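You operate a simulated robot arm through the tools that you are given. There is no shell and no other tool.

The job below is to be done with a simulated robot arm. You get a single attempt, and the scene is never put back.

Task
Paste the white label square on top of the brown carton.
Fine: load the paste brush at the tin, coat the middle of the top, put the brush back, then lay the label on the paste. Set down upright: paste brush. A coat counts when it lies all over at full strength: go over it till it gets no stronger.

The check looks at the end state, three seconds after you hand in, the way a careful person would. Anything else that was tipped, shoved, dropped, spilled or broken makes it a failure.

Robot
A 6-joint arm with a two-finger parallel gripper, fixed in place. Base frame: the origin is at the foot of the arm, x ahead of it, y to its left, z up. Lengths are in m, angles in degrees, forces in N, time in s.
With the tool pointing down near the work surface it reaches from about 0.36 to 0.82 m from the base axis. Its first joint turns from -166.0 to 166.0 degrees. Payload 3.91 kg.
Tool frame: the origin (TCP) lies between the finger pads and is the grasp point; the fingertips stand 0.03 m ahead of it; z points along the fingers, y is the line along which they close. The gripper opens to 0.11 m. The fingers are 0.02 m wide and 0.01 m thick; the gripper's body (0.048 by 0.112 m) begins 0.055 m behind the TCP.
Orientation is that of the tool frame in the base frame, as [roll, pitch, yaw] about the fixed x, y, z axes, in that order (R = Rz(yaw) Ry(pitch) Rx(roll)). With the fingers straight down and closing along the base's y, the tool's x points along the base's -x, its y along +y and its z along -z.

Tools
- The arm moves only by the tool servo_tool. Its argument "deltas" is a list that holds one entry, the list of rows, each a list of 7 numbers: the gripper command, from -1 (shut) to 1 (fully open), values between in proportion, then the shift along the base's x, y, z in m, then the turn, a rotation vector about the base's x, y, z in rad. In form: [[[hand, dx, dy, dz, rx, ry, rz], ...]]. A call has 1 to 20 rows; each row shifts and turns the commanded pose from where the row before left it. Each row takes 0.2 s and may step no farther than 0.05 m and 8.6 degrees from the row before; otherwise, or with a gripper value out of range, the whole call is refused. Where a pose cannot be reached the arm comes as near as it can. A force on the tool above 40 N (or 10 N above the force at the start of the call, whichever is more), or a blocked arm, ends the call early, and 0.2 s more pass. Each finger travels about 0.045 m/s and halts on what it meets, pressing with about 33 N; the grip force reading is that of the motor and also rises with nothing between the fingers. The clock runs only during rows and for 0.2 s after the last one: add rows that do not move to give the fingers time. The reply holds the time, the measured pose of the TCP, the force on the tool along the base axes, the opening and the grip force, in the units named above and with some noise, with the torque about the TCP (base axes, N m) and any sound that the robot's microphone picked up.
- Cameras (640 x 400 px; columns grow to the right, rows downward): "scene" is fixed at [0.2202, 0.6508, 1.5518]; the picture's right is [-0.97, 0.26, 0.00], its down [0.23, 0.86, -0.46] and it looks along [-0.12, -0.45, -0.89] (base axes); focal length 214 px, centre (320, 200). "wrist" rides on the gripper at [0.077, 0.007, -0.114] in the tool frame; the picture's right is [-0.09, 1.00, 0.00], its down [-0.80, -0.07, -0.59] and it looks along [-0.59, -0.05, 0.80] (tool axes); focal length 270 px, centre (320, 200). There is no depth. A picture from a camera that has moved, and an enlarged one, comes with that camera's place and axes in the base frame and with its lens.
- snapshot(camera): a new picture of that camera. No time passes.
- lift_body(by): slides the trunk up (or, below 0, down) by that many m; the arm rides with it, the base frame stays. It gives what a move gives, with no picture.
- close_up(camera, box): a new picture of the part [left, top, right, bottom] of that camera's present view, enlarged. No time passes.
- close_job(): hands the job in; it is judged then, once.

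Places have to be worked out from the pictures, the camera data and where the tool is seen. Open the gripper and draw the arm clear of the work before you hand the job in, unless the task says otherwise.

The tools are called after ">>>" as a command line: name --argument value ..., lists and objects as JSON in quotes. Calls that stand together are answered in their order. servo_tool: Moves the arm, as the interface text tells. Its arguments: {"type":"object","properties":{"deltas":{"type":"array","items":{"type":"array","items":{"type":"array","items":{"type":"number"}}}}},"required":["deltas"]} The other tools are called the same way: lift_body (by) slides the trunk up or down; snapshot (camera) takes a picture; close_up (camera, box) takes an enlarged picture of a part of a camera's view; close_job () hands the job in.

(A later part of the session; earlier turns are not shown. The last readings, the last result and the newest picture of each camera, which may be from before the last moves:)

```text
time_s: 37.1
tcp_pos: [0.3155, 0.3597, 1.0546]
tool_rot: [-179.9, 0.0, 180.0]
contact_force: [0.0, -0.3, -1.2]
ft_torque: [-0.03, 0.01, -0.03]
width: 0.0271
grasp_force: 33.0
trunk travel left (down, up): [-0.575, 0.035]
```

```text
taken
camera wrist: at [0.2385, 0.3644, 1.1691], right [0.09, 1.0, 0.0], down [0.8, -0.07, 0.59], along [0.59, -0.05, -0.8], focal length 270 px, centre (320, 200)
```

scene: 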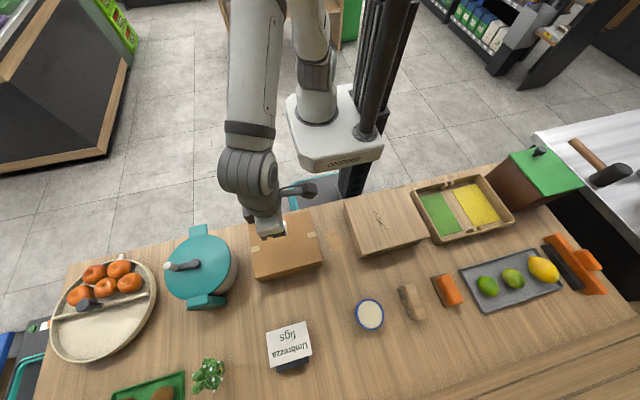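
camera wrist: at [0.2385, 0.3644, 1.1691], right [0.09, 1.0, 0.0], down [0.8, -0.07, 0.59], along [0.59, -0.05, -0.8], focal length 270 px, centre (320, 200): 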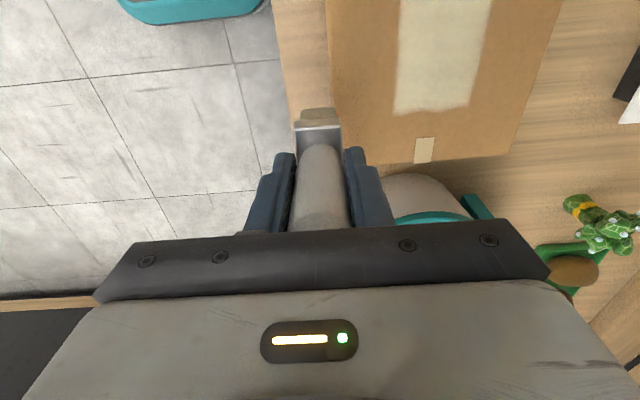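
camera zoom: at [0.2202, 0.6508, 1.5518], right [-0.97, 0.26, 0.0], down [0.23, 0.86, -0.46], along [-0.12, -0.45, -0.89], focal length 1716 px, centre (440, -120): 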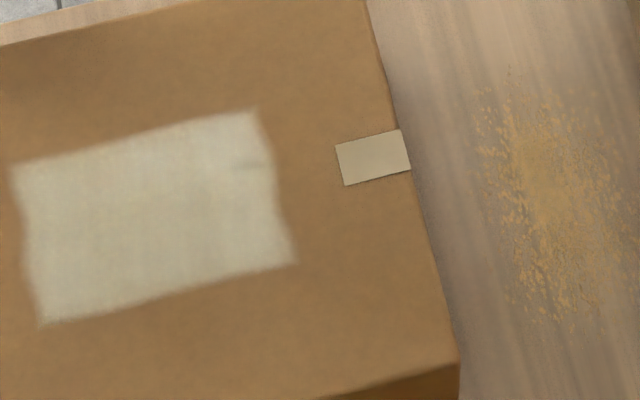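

The coat looks fairly even, with one slightly faint spot near the −x end. To be sure it's at full strength, I reload the brush and go over it again; first to the tin.

>>> servo_tool --deltas '[[[-1, 0, 0, 0.045, 0, 0, 0], [-1, -0.0253, 0.0368, 0, 0, 0, 0], [-1, -0.0253, 0.0368, 0, 0, 0, 0], [-1, -0.0253, 0.0368, 0, 0, 0, 0], [-1, -0.0253, 0.0368, 0, 0, 0, 0], [-1, -0.0253, 0.0368, 0, 0, 0, 0], [-1, -0.0253, 0.0368, 0, 0, 0, 0], [-1, -0.0253, 0.0368, 0, 0, 0, 0], [-1, -0.0253, 0.0368, 0, 0, 0, 0], [-1, -0.0253, 0.0368, 0, 0, 0, 0], [-1, 0, 0, -0.03, 0, 0, 0], [-1, 0, 0, -0.03, 0, 0, 0], [-1, 0, 0, 0, 0, 0, 0]]]'

>>> close_up --camera "wrist" --box '[250, 40, 410, 160]'

>>> close_up --camera "scene" --box '[245, 205, 345, 285]'

```text
time_s: 39.9
tcp_pos: [0.0891, 0.6901, 1.0407]
tool_rot: [-180.0, 0.0, 180.0]
contact_force: [0.3, 0.2, -0.7]
ft_torque: [-0.02, -0.02, 0.0]
width: 0.0273
grasp_force: 33.7
trunk travel left (down, up): [-0.575, 0.035]
```

```text
3.33 times, centred on (330, 100) of wrist
camera zoom: at [0.011, 0.6953, 1.1531], right [0.09, 1.0, 0.0], down [0.8, -0.07, 0.6], along [0.59, -0.05, -0.8], focal length 901 px, centre (287, 533)
```

zoom: 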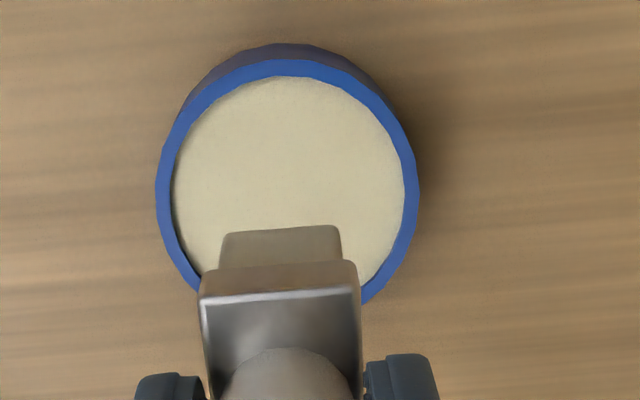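

```text
5.00 times, centred on (295, 245) of scene
camera zoom: at [0.2202, 0.6508, 1.5518], right [-0.97, 0.26, 0.0], down [0.23, 0.86, -0.46], along [-0.12, -0.45, -0.89], focal length 1072 px, centre (445, -25)
```

zoom: 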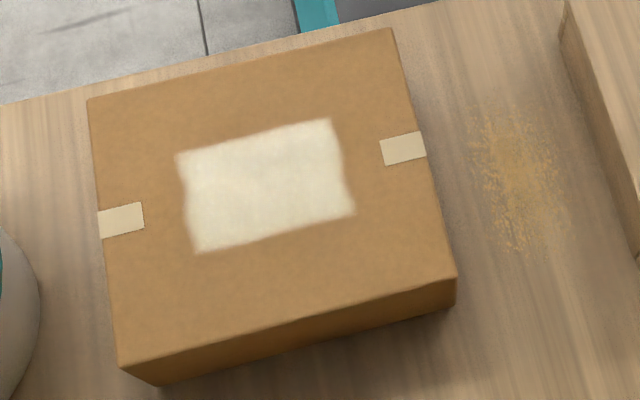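

This is a clear reference of the coat; I enlarge it further before reloading.

>>> close_up --camera "scene" --box '[276, 224, 324, 260]'

>>> servo_tool --deltas '[[[-1, -0.001, 0, -0.03, 0, 0, 0], [-1, 0, 0, -0.03, 0, 0, 0], [-1, 0, 0, -0.012, 0, 0, 0], [-1, 0, 0, -0.006, 0, 0, 0], [-1, 0, 0, -0.004, 0, 0, 0], [-1, 0, 0, -0.001, 0, 0, 0], [-1, 0, 0, 0, 0, 0, 0], [-1, 0, 0, 0, 0, 0, 0], [-1, 0, 0, 0, 0, 0, 0]]]'

```text
11.11 times, centred on (300, 242) of scene
camera zoom: at [0.2202, 0.6508, 1.5518], right [-0.97, 0.26, 0.0], down [0.23, 0.86, -0.46], along [-0.12, -0.45, -0.89], focal length 2383 px, centre (542, -267)
```

zoom: 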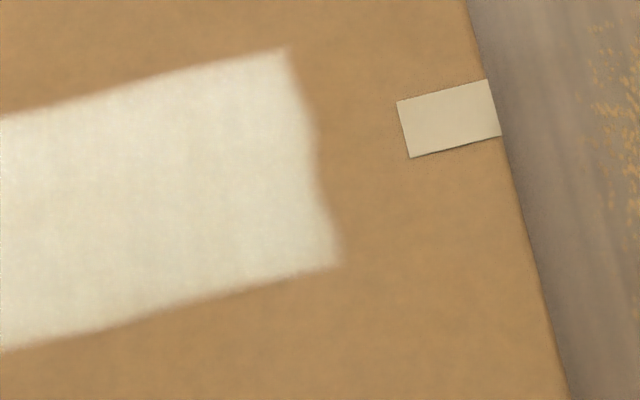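

```text
time_s: 41.9
tcp_pos: [0.0877, 0.6894, 0.9572]
tool_rot: [179.8, 0.0, -179.9]
contact_force: [-0.4, 2.8, 12.9]
ft_torque: [0.06, -0.14, 0.03]
width: 0.0271
grasp_force: 33.3
trunk travel left (down, up): [-0.575, 0.035]
```

Reloaded with ~13 N. Back over the carton and down to light contact, then another full pass.

>>> servo_tool --deltas '[[[-1, 0, 0, 0.01, 0, 0, 0], [-1, 0, 0, 0.04, 0, 0, 0], [-1, 0, 0, 0.045, 0, 0, 0], [-1, 0, 0, 0.045, 0, 0, 0], [-1, 0.0267, -0.0346, 0, 0, 0, 0], [-1, 0.0267, -0.0346, 0, 0, 0, 0], [-1, 0.0267, -0.0346, 0, 0, 0, 0], [-1, 0.0267, -0.0346, 0, 0, 0, 0], [-1, 0.0267, -0.0346, 0, 0, 0, 0], [-1, 0.0267, -0.0346, 0, 0, 0, 0], [-1, 0.0267, -0.0346, 0, 0, 0, 0], [-1, 0, 0, -0.03, 0, 0, 0], [-1, 0, 0, -0.03, 0, 0, 0], [-1, 0, 0, -0.015, 0, 0, 0], [-1, 0, 0, -0.005, 0, 0, 0], [-1, 0, 0, -0.002, 0, 0, 0], [-1, 0, 0, 0, 0, 0, 0]]]'

```text
time_s: 45.5
tcp_pos: [0.2743, 0.4475, 1.0148]
tool_rot: [179.9, 0.1, -180.0]
contact_force: [0.8, -0.9, 9.3]
ft_torque: [-0.07, -0.03, -0.01]
width: 0.027
grasp_force: 32.7
trunk travel left (down, up): [-0.575, 0.035]
```

Contact at 9 N. I run a full loop over the patch.

>>> servo_tool --deltas '[[[-1, 0.014, 0, -0.0005, 0, 0, 0], [-1, 0.014, 0, 0, 0, 0, 0], [-1, 0.014, 0, 0, 0, 0, 0], [-1, 0, 0.015, 0, 0, 0, 0], [-1, -0.0145, 0, 0, 0, 0, 0], [-1, -0.0145, 0, 0, 0, 0, 0], [-1, -0.0145, 0, 0, 0, 0, 0], [-1, -0.0145, 0, 0, 0, 0, 0], [-1, -0.0145, 0, 0, 0, 0, 0], [-1, -0.0145, 0, 0, 0, 0, 0], [-1, 0, -0.015, 0, 0, 0, 0], [-1, 0, -0.015, 0, 0, 0, 0], [-1, 0.0145, 0, 0, 0, 0, 0], [-1, 0.0145, 0, 0, 0, 0, 0], [-1, 0.0145, 0, 0, 0, 0, 0], [-1, 0.0145, 0, 0, 0, 0, 0], [-1, 0.0145, 0, 0, 0, 0, 0], [-1, 0.0145, 0, 0, 0, 0, 0], [-1, 0, 0.015, 0, 0, 0, 0], [-1, 0, 0, 0, 0, 0, 0]]]'

>>> servo_tool --deltas '[[[-1, -0.014, 0, 0, 0, 0, 0], [-1, -0.0145, 0, 0, 0, 0, 0], [-1, -0.0145, 0, 0, 0, 0, 0], [-1, -0.0145, 0, 0, 0, 0, 0], [-1, -0.0145, 0, 0, 0, 0, 0], [-1, -0.0145, 0, 0, 0, 0, 0], [-1, 0, 0.012, 0, 0, 0, 0], [-1, 0, -0.012, 0, 0, 0, 0], [-1, 0, -0.012, 0, 0, 0, 0], [-1, 0, 0.012, 0, 0, 0, 0], [-1, 0, 0, 0, 0, 0, 0]]]'

```text
time_s: 48.2
tcp_pos: [0.2287, 0.4347, 1.0146]
tool_rot: [179.7, 0.0, 179.9]
contact_force: [-5.6, -2.0, 13.7]
ft_torque: [-0.26, 0.39, -0.12]
width: 0.0274
grasp_force: 32.7
trunk travel left (down, up): [-0.575, 0.035]
stopped in row 13: the force on the tool passed its limit at 42 N (the readings are from after the stop); the commanded pose is now the measured one
```

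```text
time_s: 50.6
tcp_pos: [0.1437, 0.4342, 1.0142]
tool_rot: [179.8, 0.0, -180.0]
contact_force: [-0.4, -0.6, -1.3]
ft_torque: [0.02, -0.02, 0.01]
width: 0.0274
grasp_force: 33.2
trunk travel left (down, up): [-0.575, 0.035]
```

The first loop stopped early on force, so my second call carried the brush past the carton's −x edge — no contact force now. I lift straight up and check everything.

>>> servo_tool --deltas '[[[-1, 0, 0, 0.03, 0, 0, 0], [-1, 0, 0, 0.04, 0, 0, 0], [-1, 0, 0, 0, 0, 0, 0]]]'

>>> snapshot --camera "scene"

>>> close_up --camera "scene" --box '[245, 205, 345, 285]'

>>> snapshot --camera "wrist"

```text
time_s: 51.4
tcp_pos: [0.1447, 0.4331, 1.0828]
tool_rot: [179.8, 0.0, 179.9]
contact_force: [0.6, -0.4, -1.2]
ft_torque: [0.01, 0.01, 0.02]
width: 0.0274
grasp_force: 33.2
trunk travel left (down, up): [-0.575, 0.035]
```

```text
taken
```

scene: 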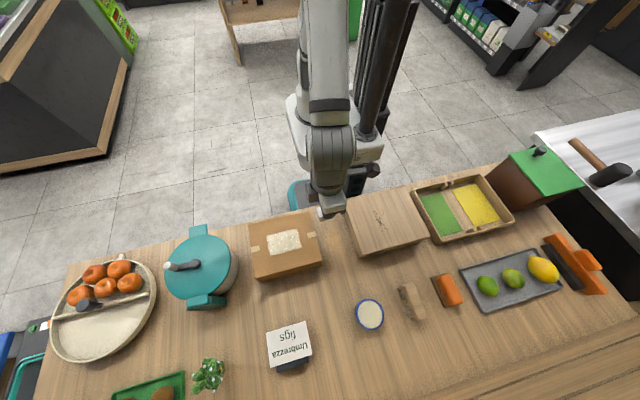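

```text
5.00 times, centred on (295, 245) of scene
camera zoom: at [0.2202, 0.6508, 1.5518], right [-0.97, 0.26, 0.0], down [0.23, 0.86, -0.46], along [-0.12, -0.45, -0.89], focal length 1072 px, centre (445, -25)
```

zoom: 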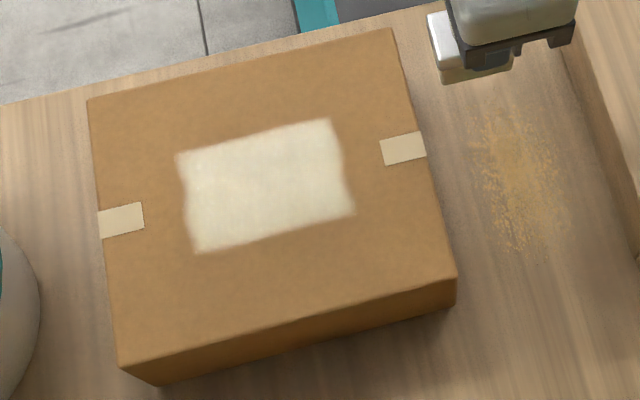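

```text
taken
camera wrist: at [0.0681, 0.4383, 1.1974], right [0.09, 1.0, 0.0], down [0.8, -0.07, 0.59], along [0.59, -0.05, -0.8], focal length 270 px, centre (320, 200)
```

wrist: 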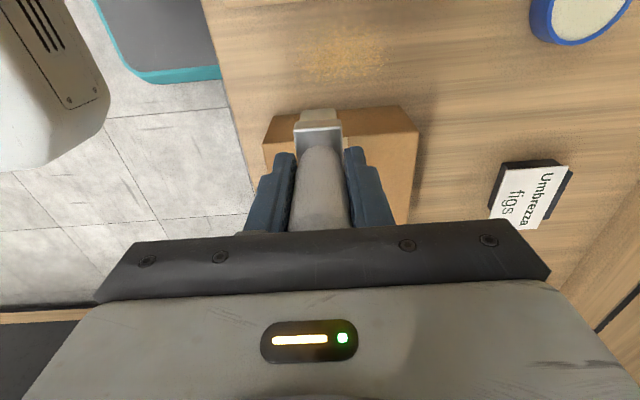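

Nothing was disturbed: carton and coat look identical to the reference, no smears. I compare at high zoom and check the brush in the grip.

>>> close_up --camera "scene" --box '[276, 224, 324, 260]'

>>> close_up --camera "scene" --box '[256, 224, 304, 260]'

>>> close_up --camera "wrist" --box '[250, 40, 410, 160]'

```text
11.11 times, centred on (300, 242) of scene
camera zoom: at [0.2202, 0.6508, 1.5518], right [-0.97, 0.26, 0.0], down [0.23, 0.86, -0.46], along [-0.12, -0.45, -0.89], focal length 2383 px, centre (542, -267)
```

zoom: 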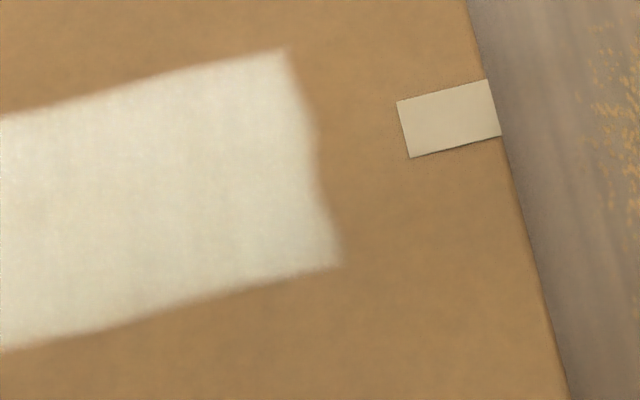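

```text
11.11 times, centred on (280, 242) of scene
camera zoom: at [0.2202, 0.6508, 1.5518], right [-0.97, 0.26, 0.0], down [0.23, 0.86, -0.46], along [-0.12, -0.45, -0.89], focal length 2383 px, centre (764, -267)
```

zoom: 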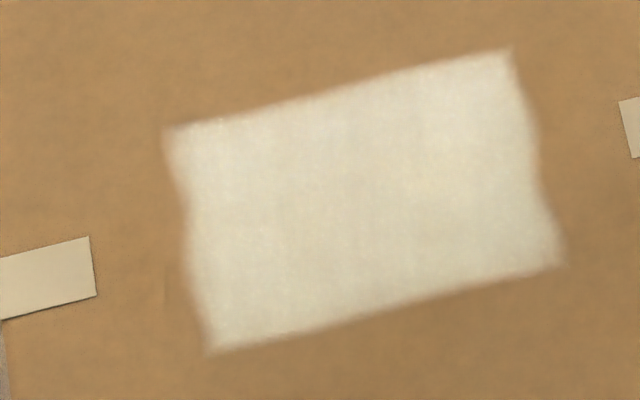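

```text
3.33 times, centred on (330, 100) of wrist
camera zoom: at [0.0681, 0.4383, 1.1974], right [0.09, 1.0, 0.0], down [0.8, -0.07, 0.59], along [0.59, -0.05, -0.8], focal length 901 px, centre (287, 533)
```

zoom: 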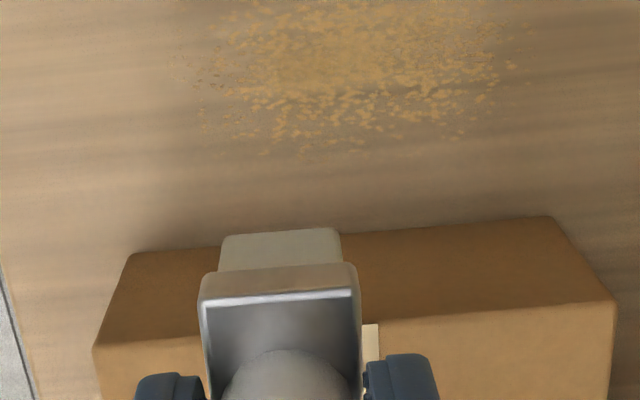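

The coat hasn't changed at all from the reference after reloading, so it's at full strength. I now carry the brush back above its original spot.

>>> servo_tool --deltas '[[[-1, 0, 0, 0.01, -0.0035, 0, 0], [-1, 0.0062, 0.0364, 0, 0, 0, 0], [-1, 0.0062, 0.0364, 0, 0, 0, 0], [-1, 0.0062, 0.0364, 0, 0, 0, 0], [-1, 0.0062, 0.0364, 0, 0, 0, 0], [-1, 0.0062, 0.0364, 0, 0, 0, 0], [-1, 0.0062, 0.0364, 0, 0, 0, 0], [-1, 0.0062, 0.0364, 0, 0, 0, 0], [-1, 0, 0, -0.03, 0, 0, 0], [-1, 0, 0, -0.03, 0, 0, 0], [-1, 0, 0, -0.03, 0, 0, 0], [-1, 0, 0, -0.03, 0, 0, 0], [-1, 0, 0, 0, 0, 0, 0]]]'

>>> snapshot --camera "wrist"

>>> snapshot --camera "scene"

```text
time_s: 54.2
tcp_pos: [0.1863, 0.6893, 0.9758]
tool_rot: [-180.0, 0.0, 179.9]
contact_force: [0.7, 0.1, -1.5]
ft_torque: [0.0, 0.01, -0.01]
width: 0.0274
grasp_force: 33.2
trunk travel left (down, up): [-0.575, 0.035]
```

```text
taken
camera wrist: at [0.109, 0.6945, 1.0884], right [0.09, 1.0, 0.0], down [0.8, -0.07, 0.59], along [0.59, -0.05, -0.8], focal length 270 px, centre (320, 200)
```

wrist: 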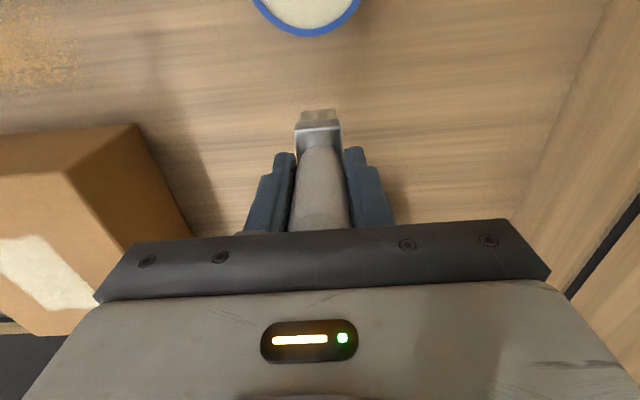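

```text
taken
```

scene: 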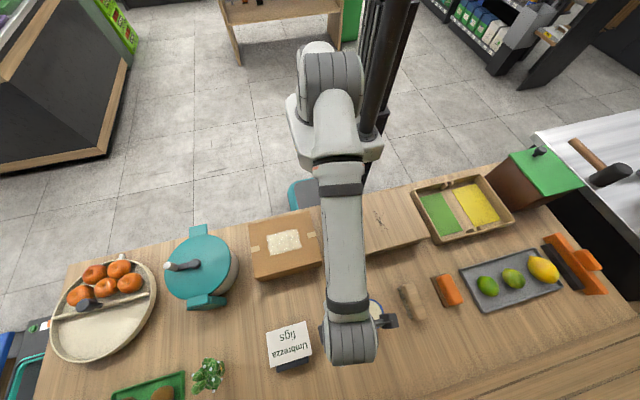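

The brush is over its home spot. I lower to a few mm above the table, then approach in tiny steps.

>>> servo_tool --deltas '[[[-1, 0.001, -0.001, -0.02, 0, 0, 0], [-1, 0, 0, -0.015, 0, 0, 0], [-1, 0, 0, -0.005, 0, 0, 0], [-1, 0, 0, -0.002, 0, 0, 0], [-1, 0, 0, 0, 0, 0, 0]]]'

```text
time_s: 55.4
tcp_pos: [0.1894, 0.6885, 0.9323]
tool_rot: [180.0, 0.0, 179.9]
contact_force: [0.2, 0.3, -1.2]
ft_torque: [0.01, 0.0, 0.02]
width: 0.0269
grasp_force: 32.9
trunk travel left (down, up): [-0.575, 0.035]
```

>>> servo_tool --deltas '[[[-1, 0, 0, -0.0015, 0, 0, 0], [-1, 0, 0, 0, 0, 0, 0]]]'

```text
time_s: 56.0
tcp_pos: [0.188, 0.6887, 0.9301]
tool_rot: [179.9, 0.1, 179.7]
contact_force: [0.8, 0.4, -0.5]
ft_torque: [0.0, -0.01, -0.01]
width: 0.0276
grasp_force: 32.8
trunk travel left (down, up): [-0.575, 0.035]
```

Still no clear contact (-0.5 N); another millimetre.

>>> servo_tool --deltas '[[[-1, 0, 0, -0.001, 0, 0, 0], [-1, 0, 0, 0, 0, 0, 0]]]'

```text
time_s: 56.6
tcp_pos: [0.1879, 0.6883, 0.9311]
tool_rot: [179.9, 0.0, 179.9]
contact_force: [-1.2, 0.6, 5.9]
ft_torque: [-0.02, 0.16, 0.01]
width: 0.027
grasp_force: 33.0
trunk travel left (down, up): [-0.575, 0.035]
```

Firm contact (5.9 N): the brush stands on the table. I open the fingers gradually.

>>> servo_tool --deltas '[[[-0.45, 0, 0, 0, 0, 0, 0], [-0.35, 0, 0, 0, 0, 0, 0], [-0.2, 0, 0, 0, 0, 0, 0], [0, 0, 0, 0, 0, 0, 0], [0.5, 0, 0, 0, 0, 0, 0], [1, 0, 0, 0, 0, 0, 0], [1, 0, 0, 0, 0, 0, 0], [1, 0, 0, 0, 0, 0, 0], [1, 0, 0, 0, 0, 0, 0], [1, 0, 0, 0, 0, 0, 0]]]'

>>> snapshot --camera "wrist"

```text
time_s: 58.8
tcp_pos: [0.1885, 0.6886, 0.929]
tool_rot: [-180.0, 0.0, 179.8]
contact_force: [-0.6, -0.3, -0.7]
ft_torque: [0.01, -0.02, -0.01]
width: 0.1099
grasp_force: 0.1
trunk travel left (down, up): [-0.575, 0.035]
```

```text
taken
camera wrist: at [0.1108, 0.694, 1.0429], right [0.09, 1.0, 0.0], down [0.8, -0.07, 0.59], along [0.59, -0.05, -0.8], focal length 270 px, centre (320, 200)
```

wrist: 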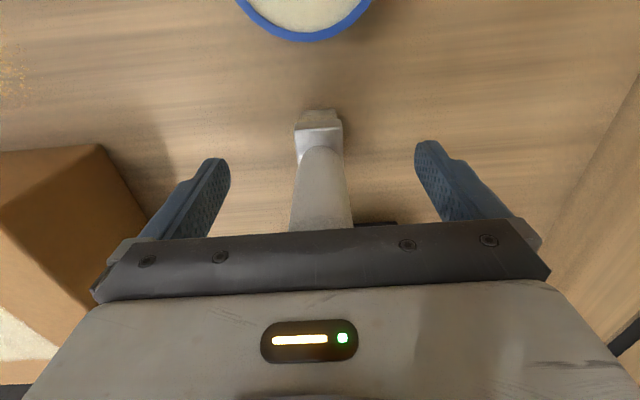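

The brush stands upright and is released. I raise straight up well clear, then move toward the label for a look from above.

>>> servo_tool --deltas '[[[1, 0, 0, 0.02, 0, 0, 0], [1, 0, 0, 0.04, 0, 0, 0], [1, 0, 0, 0.04, 0, 0, 0], [1, 0, 0, 0.04, 0, 0, 0], [1, 0.035, 0, 0, 0, 0, 0], [1, 0.045, 0.004, 0, 0, 0, 0], [1, 0.045, 0.004, 0, 0, 0, 0], [1, 0, 0, 0, 0, 0, 0]]]'

>>> snapshot --camera "wrist"

>>> close_up --camera "scene" --box '[250, 280, 400, 380]'

```text
time_s: 60.6
tcp_pos: [0.3137, 0.695, 1.0716]
tool_rot: [180.0, 0.0, 179.9]
contact_force: [0.7, -0.2, 1.0]
ft_torque: [0.01, -0.01, -0.01]
width: 0.1099
grasp_force: 0.0
trunk travel left (down, up): [-0.575, 0.035]
```

```text
taken
camera wrist: at [0.2369, 0.7012, 1.1844], right [0.09, 1.0, 0.0], down [0.8, -0.07, 0.59], along [0.59, -0.05, -0.8], focal length 270 px, centre (320, 200)
```

wrist: 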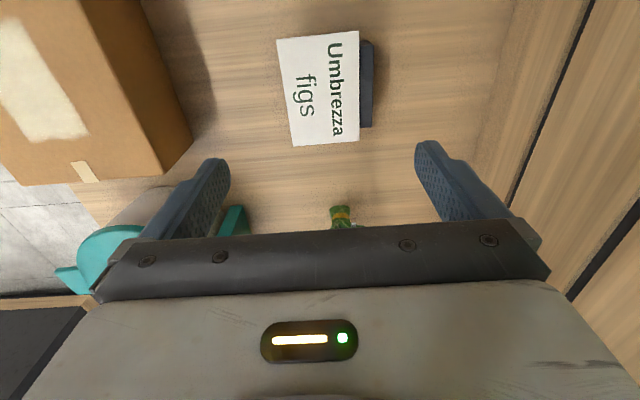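

```text
4.00 times, centred on (325, 330) of scene
camera zoom: at [0.2202, 0.6508, 1.5518], right [-0.97, 0.26, 0.0], down [0.23, 0.86, -0.46], along [-0.12, -0.45, -0.89], focal length 858 px, centre (300, -320)
```

zoom: 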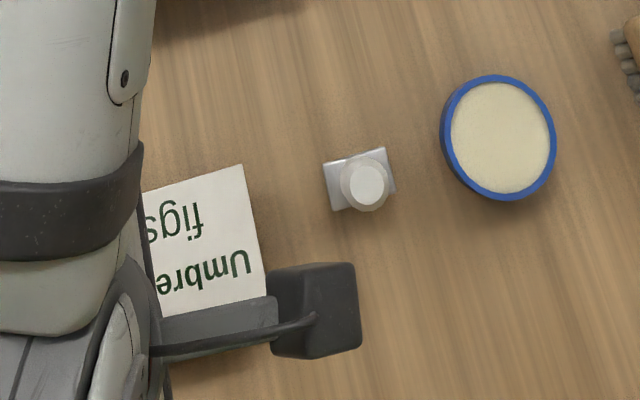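

The brush stands at its original spot. Now a close look at the label and block from this pose.

>>> close_up --camera "wrist" --box '[250, 10, 410, 160]'

```text
2.67 times, centred on (330, 85) of wrist
camera zoom: at [0.2369, 0.7012, 1.1844], right [0.09, 1.0, 0.0], down [0.8, -0.07, 0.59], along [0.59, -0.05, -0.8], focal length 721 px, centre (293, 507)
```

zoom: 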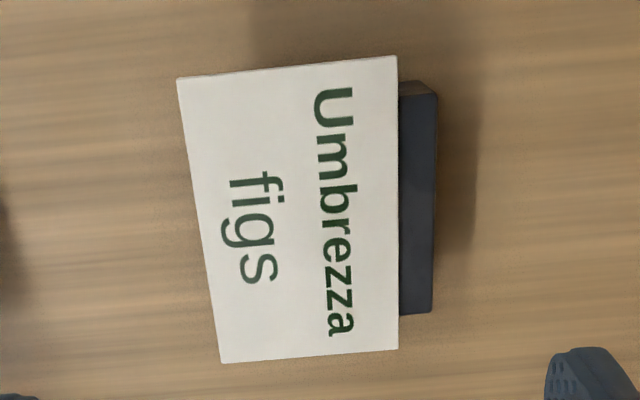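

Label centre ≈(0.316, 0.697), y-width ≈0.077. I'll grip it by its two y-edges with the fingertips just above the block's top; pre-close to ~0.09 and lower to just above the label.

>>> servo_tool --deltas '[[[0.636, 0.002, 0.002, -0.04, 0, 0, 0], [0.636, 0, 0, -0.04, 0, 0, 0], [0.636, 0, 0, -0.04, 0, 0, 0], [0.636, 0, 0, -0.015, 0, 0, 0], [0.636, 0, 0, 0, 0, 0, 0]]]'

>>> snapshot --camera "wrist"

>>> close_up --camera "wrist" --box '[220, 90, 420, 240]'

```text
time_s: 61.8
tcp_pos: [0.3167, 0.6982, 0.9358]
tool_rot: [-180.0, 0.0, 180.0]
contact_force: [0.0, 0.1, 0.4]
ft_torque: [0.04, -0.01, 0.0]
width: 0.09
grasp_force: 0.1
trunk travel left (down, up): [-0.575, 0.035]
```

```text
taken
camera wrist: at [0.2389, 0.7031, 1.0492], right [0.09, 1.0, 0.0], down [0.8, -0.07, 0.59], along [0.59, -0.05, -0.8], focal length 270 px, centre (320, 200)
```

wrist: 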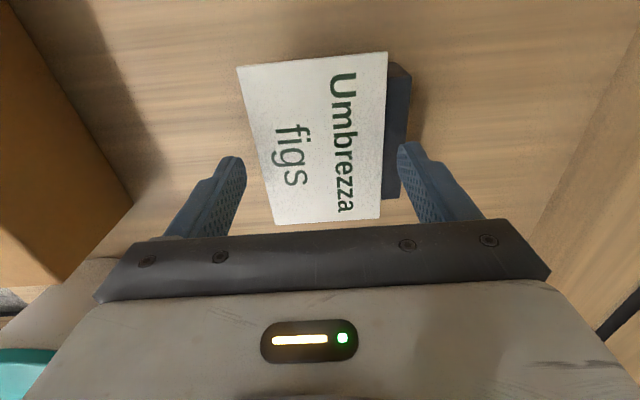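

```text
2.67 times, centred on (320, 165) of wrist
camera zoom: at [0.2389, 0.7031, 1.0492], right [0.09, 1.0, 0.0], down [0.8, -0.07, 0.59], along [0.59, -0.05, -0.8], focal length 721 px, centre (320, 293)
```

zoom: 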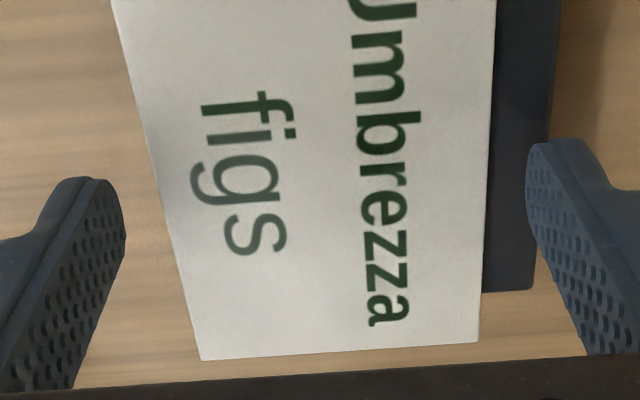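

The label lies between the fingers; I shift 1.5 mm to centre and descend in small steps, watching for fingertip contact with the block top.

>>> servo_tool --deltas '[[[0.636, 0, -0.0015, -0.003, 0, 0, 0], [0.636, 0, 0, -0.002, 0, 0, 0], [0.636, 0, 0, 0, 0, 0, 0]]]'

```text
time_s: 62.6
tcp_pos: [0.3155, 0.6971, 0.93]
tool_rot: [180.0, -0.1, 179.8]
contact_force: [0.9, 0.2, 1.0]
ft_torque: [0.02, 0.03, 0.02]
width: 0.0895
grasp_force: 0.0
trunk travel left (down, up): [-0.575, 0.035]
```

>>> servo_tool --deltas '[[[0.636, 0, 0, -0.0015, 0, 0, 0], [0.636, 0, 0, -0.0015, 0, 0, 0], [0.636, 0, 0, 0, 0, 0, 0]]]'

>>> close_up --camera "wrist" --box '[220, 90, 420, 240]'

```text
time_s: 63.4
tcp_pos: [0.3162, 0.6968, 0.9295]
tool_rot: [179.6, 0.1, 179.9]
contact_force: [1.9, -0.5, 14.5]
ft_torque: [0.67, 0.05, -0.03]
width: 0.0899
grasp_force: 0.3
trunk travel left (down, up): [-0.575, 0.035]
```

```text
2.67 times, centred on (320, 165) of wrist
camera zoom: at [0.2384, 0.7014, 1.0434], right [0.09, 1.0, 0.0], down [0.8, -0.07, 0.6], along [0.59, -0.05, -0.8], focal length 721 px, centre (320, 293)
```

zoom: 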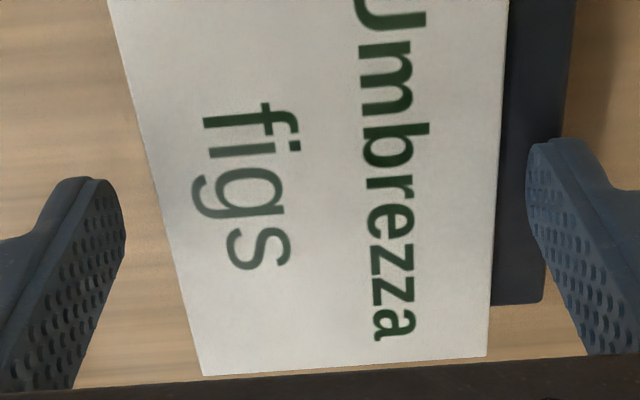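

The +y fingertip touched the block top (14.5 N, torque confirms), so tips at block top correspond to TCP z≈0.9293. I rise 1.8 mm so the tips clear the block but span the label edge, then close gently.

>>> servo_tool --deltas '[[[0.636, 0, -0.0005, 0.0018, 0, 0, 0], [0.636, 0, 0, 0, 0, 0, 0]]]'

```text
time_s: 64.0
tcp_pos: [0.3157, 0.6969, 0.9302]
tool_rot: [179.9, 0.0, 179.9]
contact_force: [3.1, 1.9, 11.8]
ft_torque: [0.66, -0.01, -0.17]
width: 0.0914
grasp_force: 1.2
trunk travel left (down, up): [-0.575, 0.035]
```

Some force remains (11.8 N); I raise another millimetre and recheck.

>>> servo_tool --deltas '[[[0.636, 0, 0, 0.001, 0, 0, 0], [0.636, 0, 0, 0, 0, 0, 0], [0.636, 0, 0, 0, 0, 0, 0]]]'

>>> close_up --camera "wrist" --box '[220, 90, 420, 240]'

```text
time_s: 64.8
tcp_pos: [0.3154, 0.6961, 0.9293]
tool_rot: [179.9, 0.1, 179.9]
contact_force: [1.6, 2.6, 9.2]
ft_torque: [0.5, -0.03, -0.21]
width: 0.091
grasp_force: 1.7
trunk travel left (down, up): [-0.575, 0.035]
```

```text
2.67 times, centred on (320, 165) of wrist
camera zoom: at [0.2386, 0.7013, 1.0437], right [0.09, 1.0, 0.0], down [0.8, -0.07, 0.59], along [0.59, -0.05, -0.8], focal length 721 px, centre (320, 293)
```

zoom: 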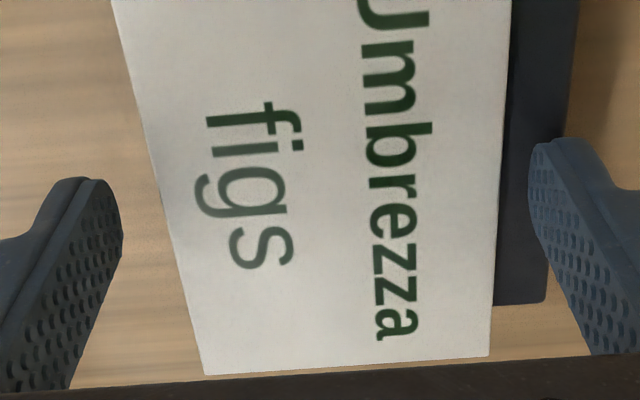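

Force falls only slowly as I rise; another millimetre and a wait.

>>> servo_tool --deltas '[[[0.636, 0, 0, 0.001, 0, 0, 0], [0.636, 0, 0, 0, 0, 0, 0], [0.636, 0, 0, 0, 0, 0, 0]]]'

```text
time_s: 65.6
tcp_pos: [0.3159, 0.696, 0.9294]
tool_rot: [-179.9, 0.0, 179.9]
contact_force: [-0.4, 0.4, 0.9]
ft_torque: [0.05, -0.05, -0.02]
width: 0.0902
grasp_force: 0.5
trunk travel left (down, up): [-0.575, 0.035]
```

Force is now nearly zero, so the tips are just at the block's top surface level. I close on the label edges.

>>> servo_tool --deltas '[[[0.5, 0, 0, 0, 0, 0, 0], [0.4, 0, 0, 0, 0, 0, 0], [0.3, 0, 0, 0, 0, 0, 0], [0.2, 0, 0, 0, 0, 0, 0], [0.2, 0, 0, 0, 0, 0, 0], [0.2, 0, 0, 0, 0, 0, 0]]]'

>>> close_up --camera "wrist" --box '[220, 90, 420, 240]'

>>> snapshot --camera "wrist"

```text
time_s: 67.0
tcp_pos: [0.3154, 0.6961, 0.9309]
tool_rot: [-179.9, 0.0, 179.9]
contact_force: [-0.3, -0.1, -0.6]
ft_torque: [-0.02, -0.03, 0.02]
width: 0.0734
grasp_force: 33.1
trunk travel left (down, up): [-0.575, 0.035]
```

```text
2.67 times, centred on (320, 165) of wrist
camera zoom: at [0.2386, 0.702, 1.0445], right [0.09, 1.0, 0.0], down [0.8, -0.07, 0.59], along [0.59, -0.05, -0.8], focal length 721 px, centre (320, 293)
```

zoom: 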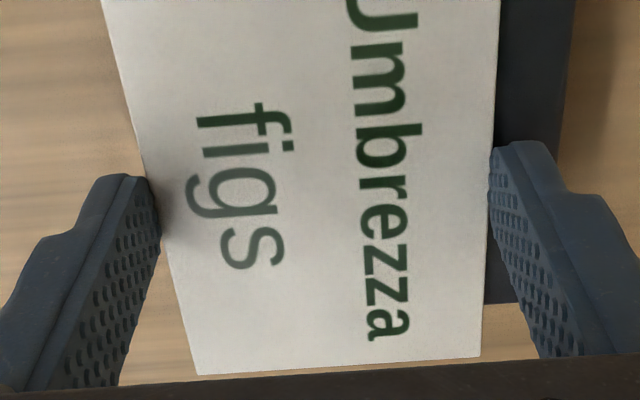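

```text
taken
camera wrist: at [0.2386, 0.702, 1.0445], right [0.09, 1.0, 0.0], down [0.8, -0.07, 0.59], along [0.59, -0.05, -0.8], focal length 270 px, centre (320, 200)
```

wrist: 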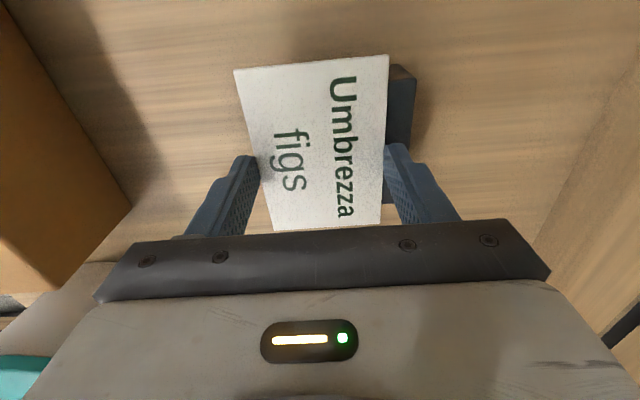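

Gripped: width 0.0734 with 33 N, tips on the label's edges. I lift slowly by 1.5 cm and check it is held level.

>>> servo_tool --deltas '[[[0.2, 0, 0, 0.003, 0, 0, 0], [0.2, 0, 0, 0.005, 0, 0, 0], [0.2, 0, 0, 0.007, 0, 0, 0], [0.2, 0, 0, 0, 0, 0, 0]]]'

>>> snapshot --camera "wrist"

>>> close_up --camera "scene" --box '[230, 280, 380, 380]'

```text
time_s: 68.0
tcp_pos: [0.3166, 0.6954, 0.9459]
tool_rot: [180.0, 0.0, 179.9]
contact_force: [-0.1, 0.2, 0.3]
ft_torque: [0.0, -0.02, -0.01]
width: 0.066
grasp_force: 0.0
trunk travel left (down, up): [-0.575, 0.035]
```

```text
taken
camera wrist: at [0.2391, 0.7023, 1.0592], right [0.09, 1.0, 0.0], down [0.8, -0.07, 0.59], along [0.59, -0.05, -0.8], focal length 270 px, centre (320, 200)
```

wrist: 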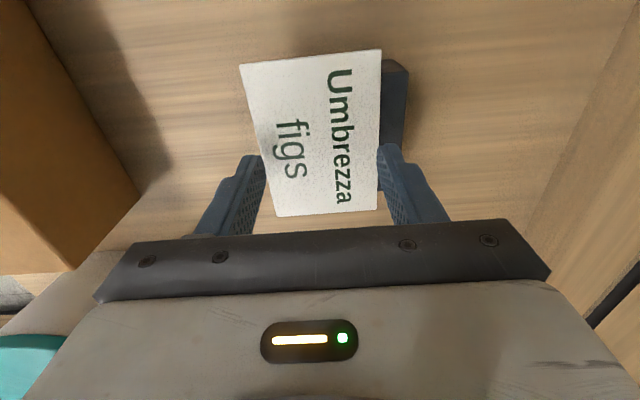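

```text
4.00 times, centred on (305, 330) of scene
camera zoom: at [0.2202, 0.6508, 1.5518], right [-0.97, 0.26, 0.0], down [0.23, 0.86, -0.46], along [-0.12, -0.45, -0.89], focal length 858 px, centre (380, -320)
```

zoom: 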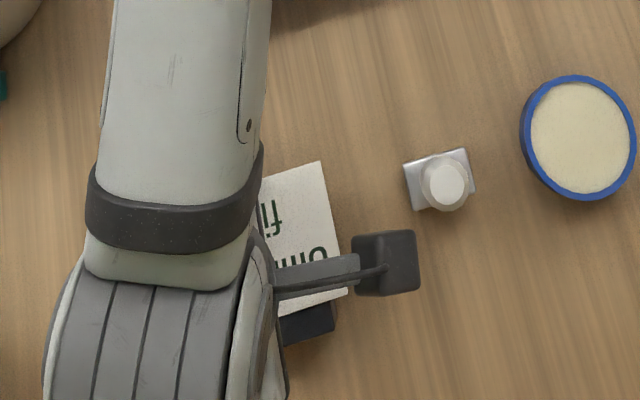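

The fingertips slipped off the label's y-edges; the label stayed in place on the block (centre ≈(0.3135, 0.695)). Its x-length is ≈0.104, just inside the 0.11 opening, and in x it overhangs the block, so I can grip deeper that way. I rise, open fully and turn the tool 90°.

>>> servo_tool --deltas '[[[0.3, 0, 0, 0.01, 0, 0, 0], [0.6, 0, 0, 0.03, 0, 0, 0], [1, 0, 0, 0.02, 0, 0, 0], [1, 0, 0, 0, 0, 0, 0.1428], [1, 0, 0, 0, 0, 0, 0.1428], [1, 0, 0, 0, 0, 0, 0.1428], [1, 0, 0, 0, 0, 0, 0.1428], [1, 0, 0, 0, 0, 0, 0.1428], [1, 0, 0, 0, 0, 0, 0.1428], [1, 0, 0, 0, 0, 0, 0.1428], [1, 0, 0, 0, 0, 0, 0.1428], [1, 0, 0, 0, 0, 0, 0.1428], [1, 0, 0, 0, 0, 0, 0.1428], [1, 0, 0, 0, 0, 0, 0.1428], [1, 0, 0, 0, 0, 0, 0]]]'

>>> snapshot --camera "wrist"

>>> snapshot --camera "scene"

```text
time_s: 71.2
tcp_pos: [0.316, 0.6963, 1.0036]
tool_rot: [180.0, 0.1, -90.0]
contact_force: [0.2, 0.1, 0.6]
ft_torque: [0.0, 0.0, 0.0]
width: 0.11
grasp_force: 0.0
trunk travel left (down, up): [-0.575, 0.035]
```

```text
taken
camera wrist: at [0.3085, 0.6181, 1.1184], right [-1.0, 0.09, 0.0], down [0.07, 0.8, 0.59], along [0.05, 0.59, -0.8], focal length 270 px, centre (320, 200)
```

wrist: 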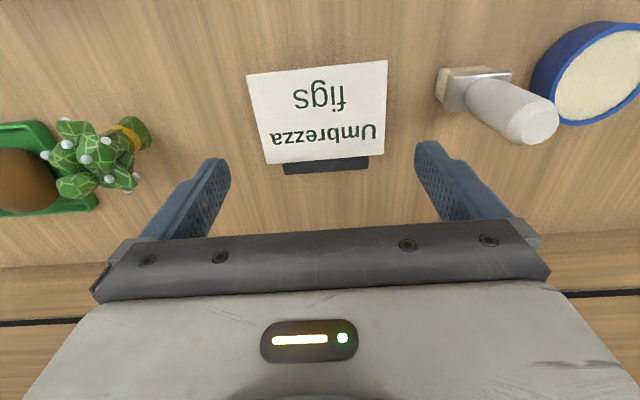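

```text
taken
```

scene: 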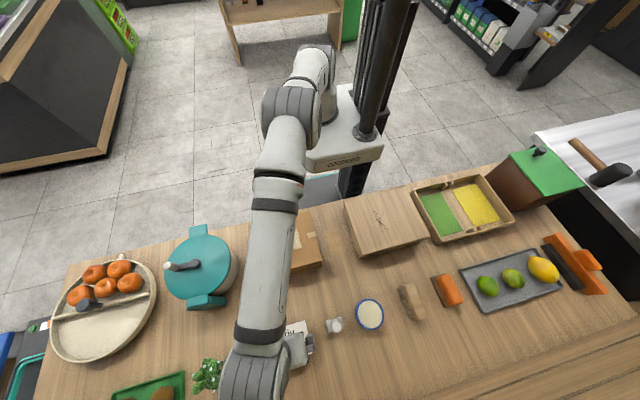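

Brush, label and tin are all in view. I enlarge the label to compute its centre and yaw.

>>> close_up --camera "wrist" --box '[230, 50, 410, 180]'

```text
3.08 times, centred on (320, 115) of wrist
camera zoom: at [0.3085, 0.6181, 1.1184], right [-1.0, 0.09, 0.0], down [0.07, 0.8, 0.59], along [0.05, 0.59, -0.8], focal length 832 px, centre (320, 462)
```

zoom: 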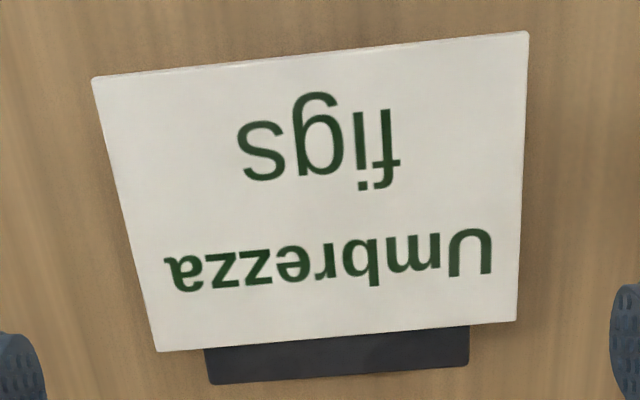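

Label centre in x ≈0.3145 (length 0.104), y ≈0.694, yaw ≈0. I shift slightly and lower so the tips are just above label height, then check the side gaps.

>>> servo_tool --deltas '[[[1, -0.0015, -0.002, -0.03, 0, 0, 0], [1, 0, 0, -0.025, 0, 0, 0], [1, 0, 0, -0.008, 0, 0, 0], [1, 0, 0, 0, 0, 0, 0], [1, 0, 0, 0, 0, 0, 0]]]'

>>> snapshot --camera "wrist"

>>> close_up --camera "wrist" --box '[210, 110, 450, 240]'

```text
time_s: 72.4
tcp_pos: [0.3136, 0.6941, 0.9415]
tool_rot: [-179.9, 0.0, -90.1]
contact_force: [-0.2, -0.8, 1.1]
ft_torque: [0.01, 0.02, 0.01]
width: 0.1099
grasp_force: 0.0
trunk travel left (down, up): [-0.575, 0.035]
```

```text
taken
camera wrist: at [0.3061, 0.6163, 1.0559], right [-1.0, 0.09, 0.0], down [0.07, 0.8, 0.59], along [0.05, 0.59, -0.8], focal length 270 px, centre (320, 200)
```

wrist: 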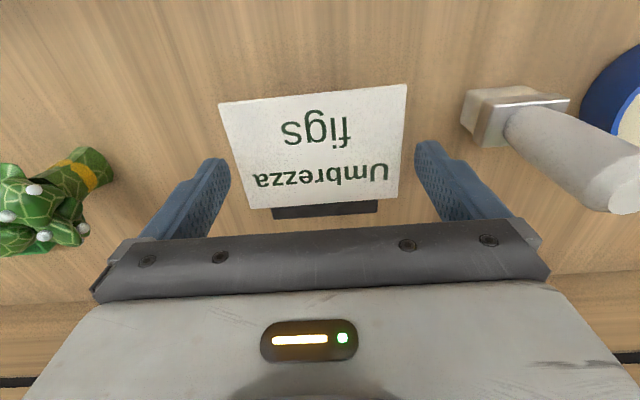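

```text
2.67 times, centred on (330, 175) of wrist
camera zoom: at [0.3061, 0.6163, 1.0559], right [-1.0, 0.09, 0.0], down [0.07, 0.8, 0.59], along [0.05, 0.59, -0.8], focal length 721 px, centre (293, 267)
```

zoom: 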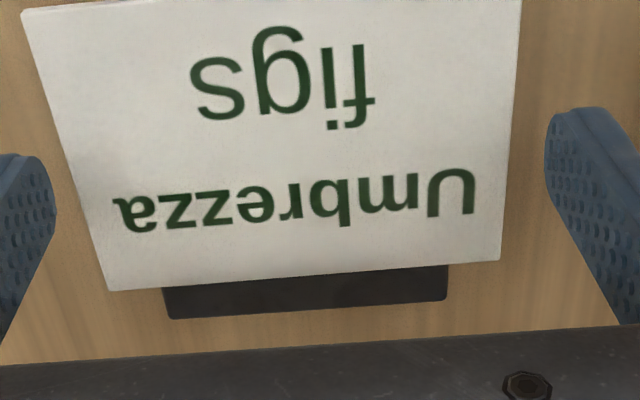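

The label sits ~2 mm toward +x relative to the finger midline. I shift +1.5 mm and lower 6 mm more, staying just above the label's top, then check the gaps.

>>> servo_tool --deltas '[[[1, 0.0015, 0, -0.003, 0, 0, 0], [1, 0, 0, -0.003, 0, 0, 0], [1, 0, 0, 0, 0, 0, 0], [1, 0, 0, 0, 0, 0, 0]]]'

>>> close_up --camera "wrist" --box '[190, 110, 330, 240]'

>>> close_up --camera "wrist" --box '[330, 110, 470, 240]'

```text
time_s: 73.4
tcp_pos: [0.315, 0.6955, 0.9368]
tool_rot: [179.9, 0.0, -90.2]
contact_force: [0.4, 0.6, -0.6]
ft_torque: [-0.02, 0.01, -0.03]
width: 0.1096
grasp_force: 0.0
trunk travel left (down, up): [-0.575, 0.035]
```

```text
3.08 times, centred on (260, 175) of wrist
camera zoom: at [0.3081, 0.6164, 1.0499], right [-1.0, 0.09, 0.0], down [0.07, 0.8, 0.59], along [0.05, 0.59, -0.8], focal length 832 px, centre (505, 277)
```

zoom: 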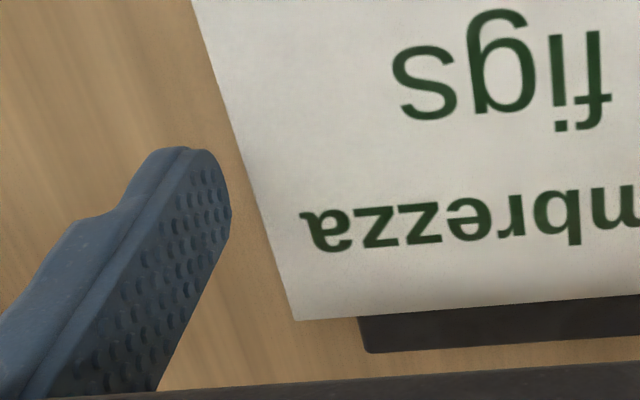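

```text
3.08 times, centred on (400, 175) of wrist
camera zoom: at [0.3081, 0.6164, 1.0499], right [-1.0, 0.09, 0.0], down [0.07, 0.8, 0.59], along [0.05, 0.59, -0.8], focal length 832 px, centre (74, 277)
```

zoom: 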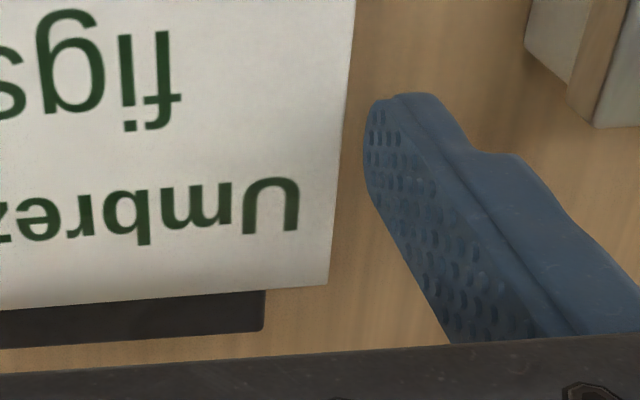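

Gaps are about 3 mm on both sides. I descend in two small stages past the label edges, watching force.

>>> servo_tool --deltas '[[[1, 0, -0.001, -0.002, 0, 0, 0], [1, 0, 0, -0.002, 0, 0, 0], [1, 0, 0, 0, 0, 0, 0]]]'

```text
time_s: 74.2
tcp_pos: [0.3153, 0.694, 0.9321]
tool_rot: [179.9, 0.0, -90.2]
contact_force: [-0.8, 0.5, -0.2]
ft_torque: [-0.04, -0.02, 0.02]
width: 0.11
grasp_force: 0.1
trunk travel left (down, up): [-0.575, 0.035]
```

No contact. Another 4 mm.

>>> servo_tool --deltas '[[[1, 0, 0, -0.0015, 0, 0, 0], [1, 0, 0, -0.0015, 0, 0, 0], [1, 0, 0, -0.0015, 0, 0, 0], [1, 0, 0, 0, 0, 0, 0]]]'

>>> snapshot --camera "wrist"

>>> close_up --camera "wrist" --box '[210, 110, 450, 240]'

```text
time_s: 75.2
tcp_pos: [0.3153, 0.6935, 0.9284]
tool_rot: [180.0, -0.1, -90.0]
contact_force: [-0.7, 0.3, 0.5]
ft_torque: [-0.02, -0.02, -0.01]
width: 0.1099
grasp_force: 0.1
trunk travel left (down, up): [-0.575, 0.035]
```

```text
taken
camera wrist: at [0.3086, 0.615, 1.0415], right [-1.0, 0.09, 0.0], down [0.07, 0.8, 0.59], along [0.05, 0.59, -0.8], focal length 270 px, centre (320, 200)
```

wrist: 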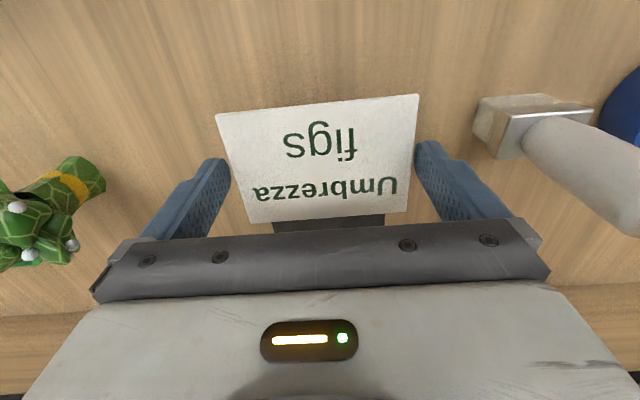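

```text
2.67 times, centred on (330, 175) of wrist
camera zoom: at [0.3086, 0.615, 1.0415], right [-1.0, 0.09, 0.0], down [0.07, 0.8, 0.59], along [0.05, 0.59, -0.8], focal length 721 px, centre (293, 267)
```

zoom: 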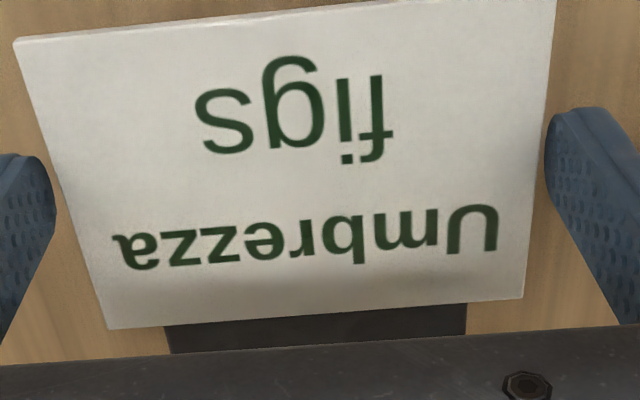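

Tips are beside the label with no contact. I go 1.5 mm lower and close on the x-edges.

>>> servo_tool --deltas '[[[1, 0, 0, -0.0015, 0, 0, 0], [0.9, 0, 0, 0, 0, 0, 0], [0.8, 0, 0, 0, 0, 0, 0], [0.6, 0, 0, 0, 0, 0, 0], [0.6, 0, 0, 0, 0, 0, 0], [0.6, 0, 0, 0, 0, 0, 0]]]'

>>> close_up --camera "wrist" --box '[210, 90, 450, 240]'

```text
time_s: 76.6
tcp_pos: [0.3161, 0.6932, 0.9265]
tool_rot: [180.0, 0.0, -90.1]
contact_force: [0.2, 0.0, 0.2]
ft_torque: [0.03, -0.03, 0.01]
width: 0.1036
grasp_force: 33.6
trunk travel left (down, up): [-0.575, 0.035]
```

```text
2.67 times, centred on (330, 165) of wrist
camera zoom: at [0.3088, 0.6148, 1.0403], right [-1.0, 0.09, 0.0], down [0.07, 0.8, 0.59], along [0.05, 0.59, -0.8], focal length 721 px, centre (293, 293)
```

zoom: 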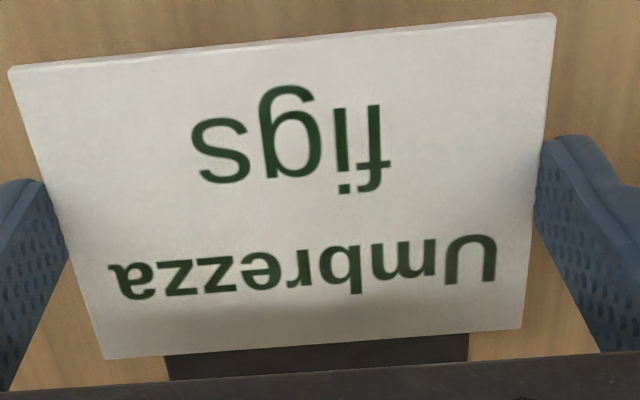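

Gripped at 0.1036 with 33 N. I lift a few millimetres very slowly and check.

>>> servo_tool --deltas '[[[0.6, 0, 0, 0.002, 0, 0, 0], [0.6, 0, 0, 0.003, 0, 0, 0], [0.6, 0, 0, 0.005, 0, 0, 0], [0.6, 0, 0, 0.005, 0, 0, 0], [0.6, 0, 0, 0, 0, 0, 0]]]'

>>> close_up --camera "wrist" --box '[210, 90, 450, 240]'

```text
time_s: 77.8
tcp_pos: [0.3167, 0.6932, 0.9425]
tool_rot: [-180.0, 0.0, -90.1]
contact_force: [0.3, -0.4, -1.3]
ft_torque: [0.02, 0.03, 0.01]
width: 0.1035
grasp_force: 32.9
trunk travel left (down, up): [-0.575, 0.035]
```

```text
2.67 times, centred on (330, 165) of wrist
camera zoom: at [0.3088, 0.6147, 1.0555], right [-1.0, 0.09, 0.0], down [0.07, 0.8, 0.59], along [0.05, 0.59, -0.8], focal length 721 px, centre (293, 293)
```

zoom: 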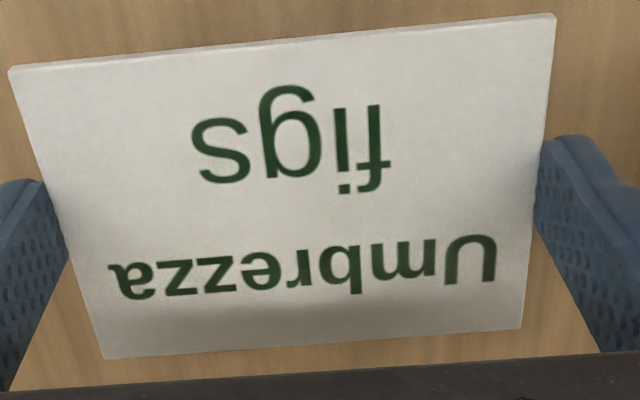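

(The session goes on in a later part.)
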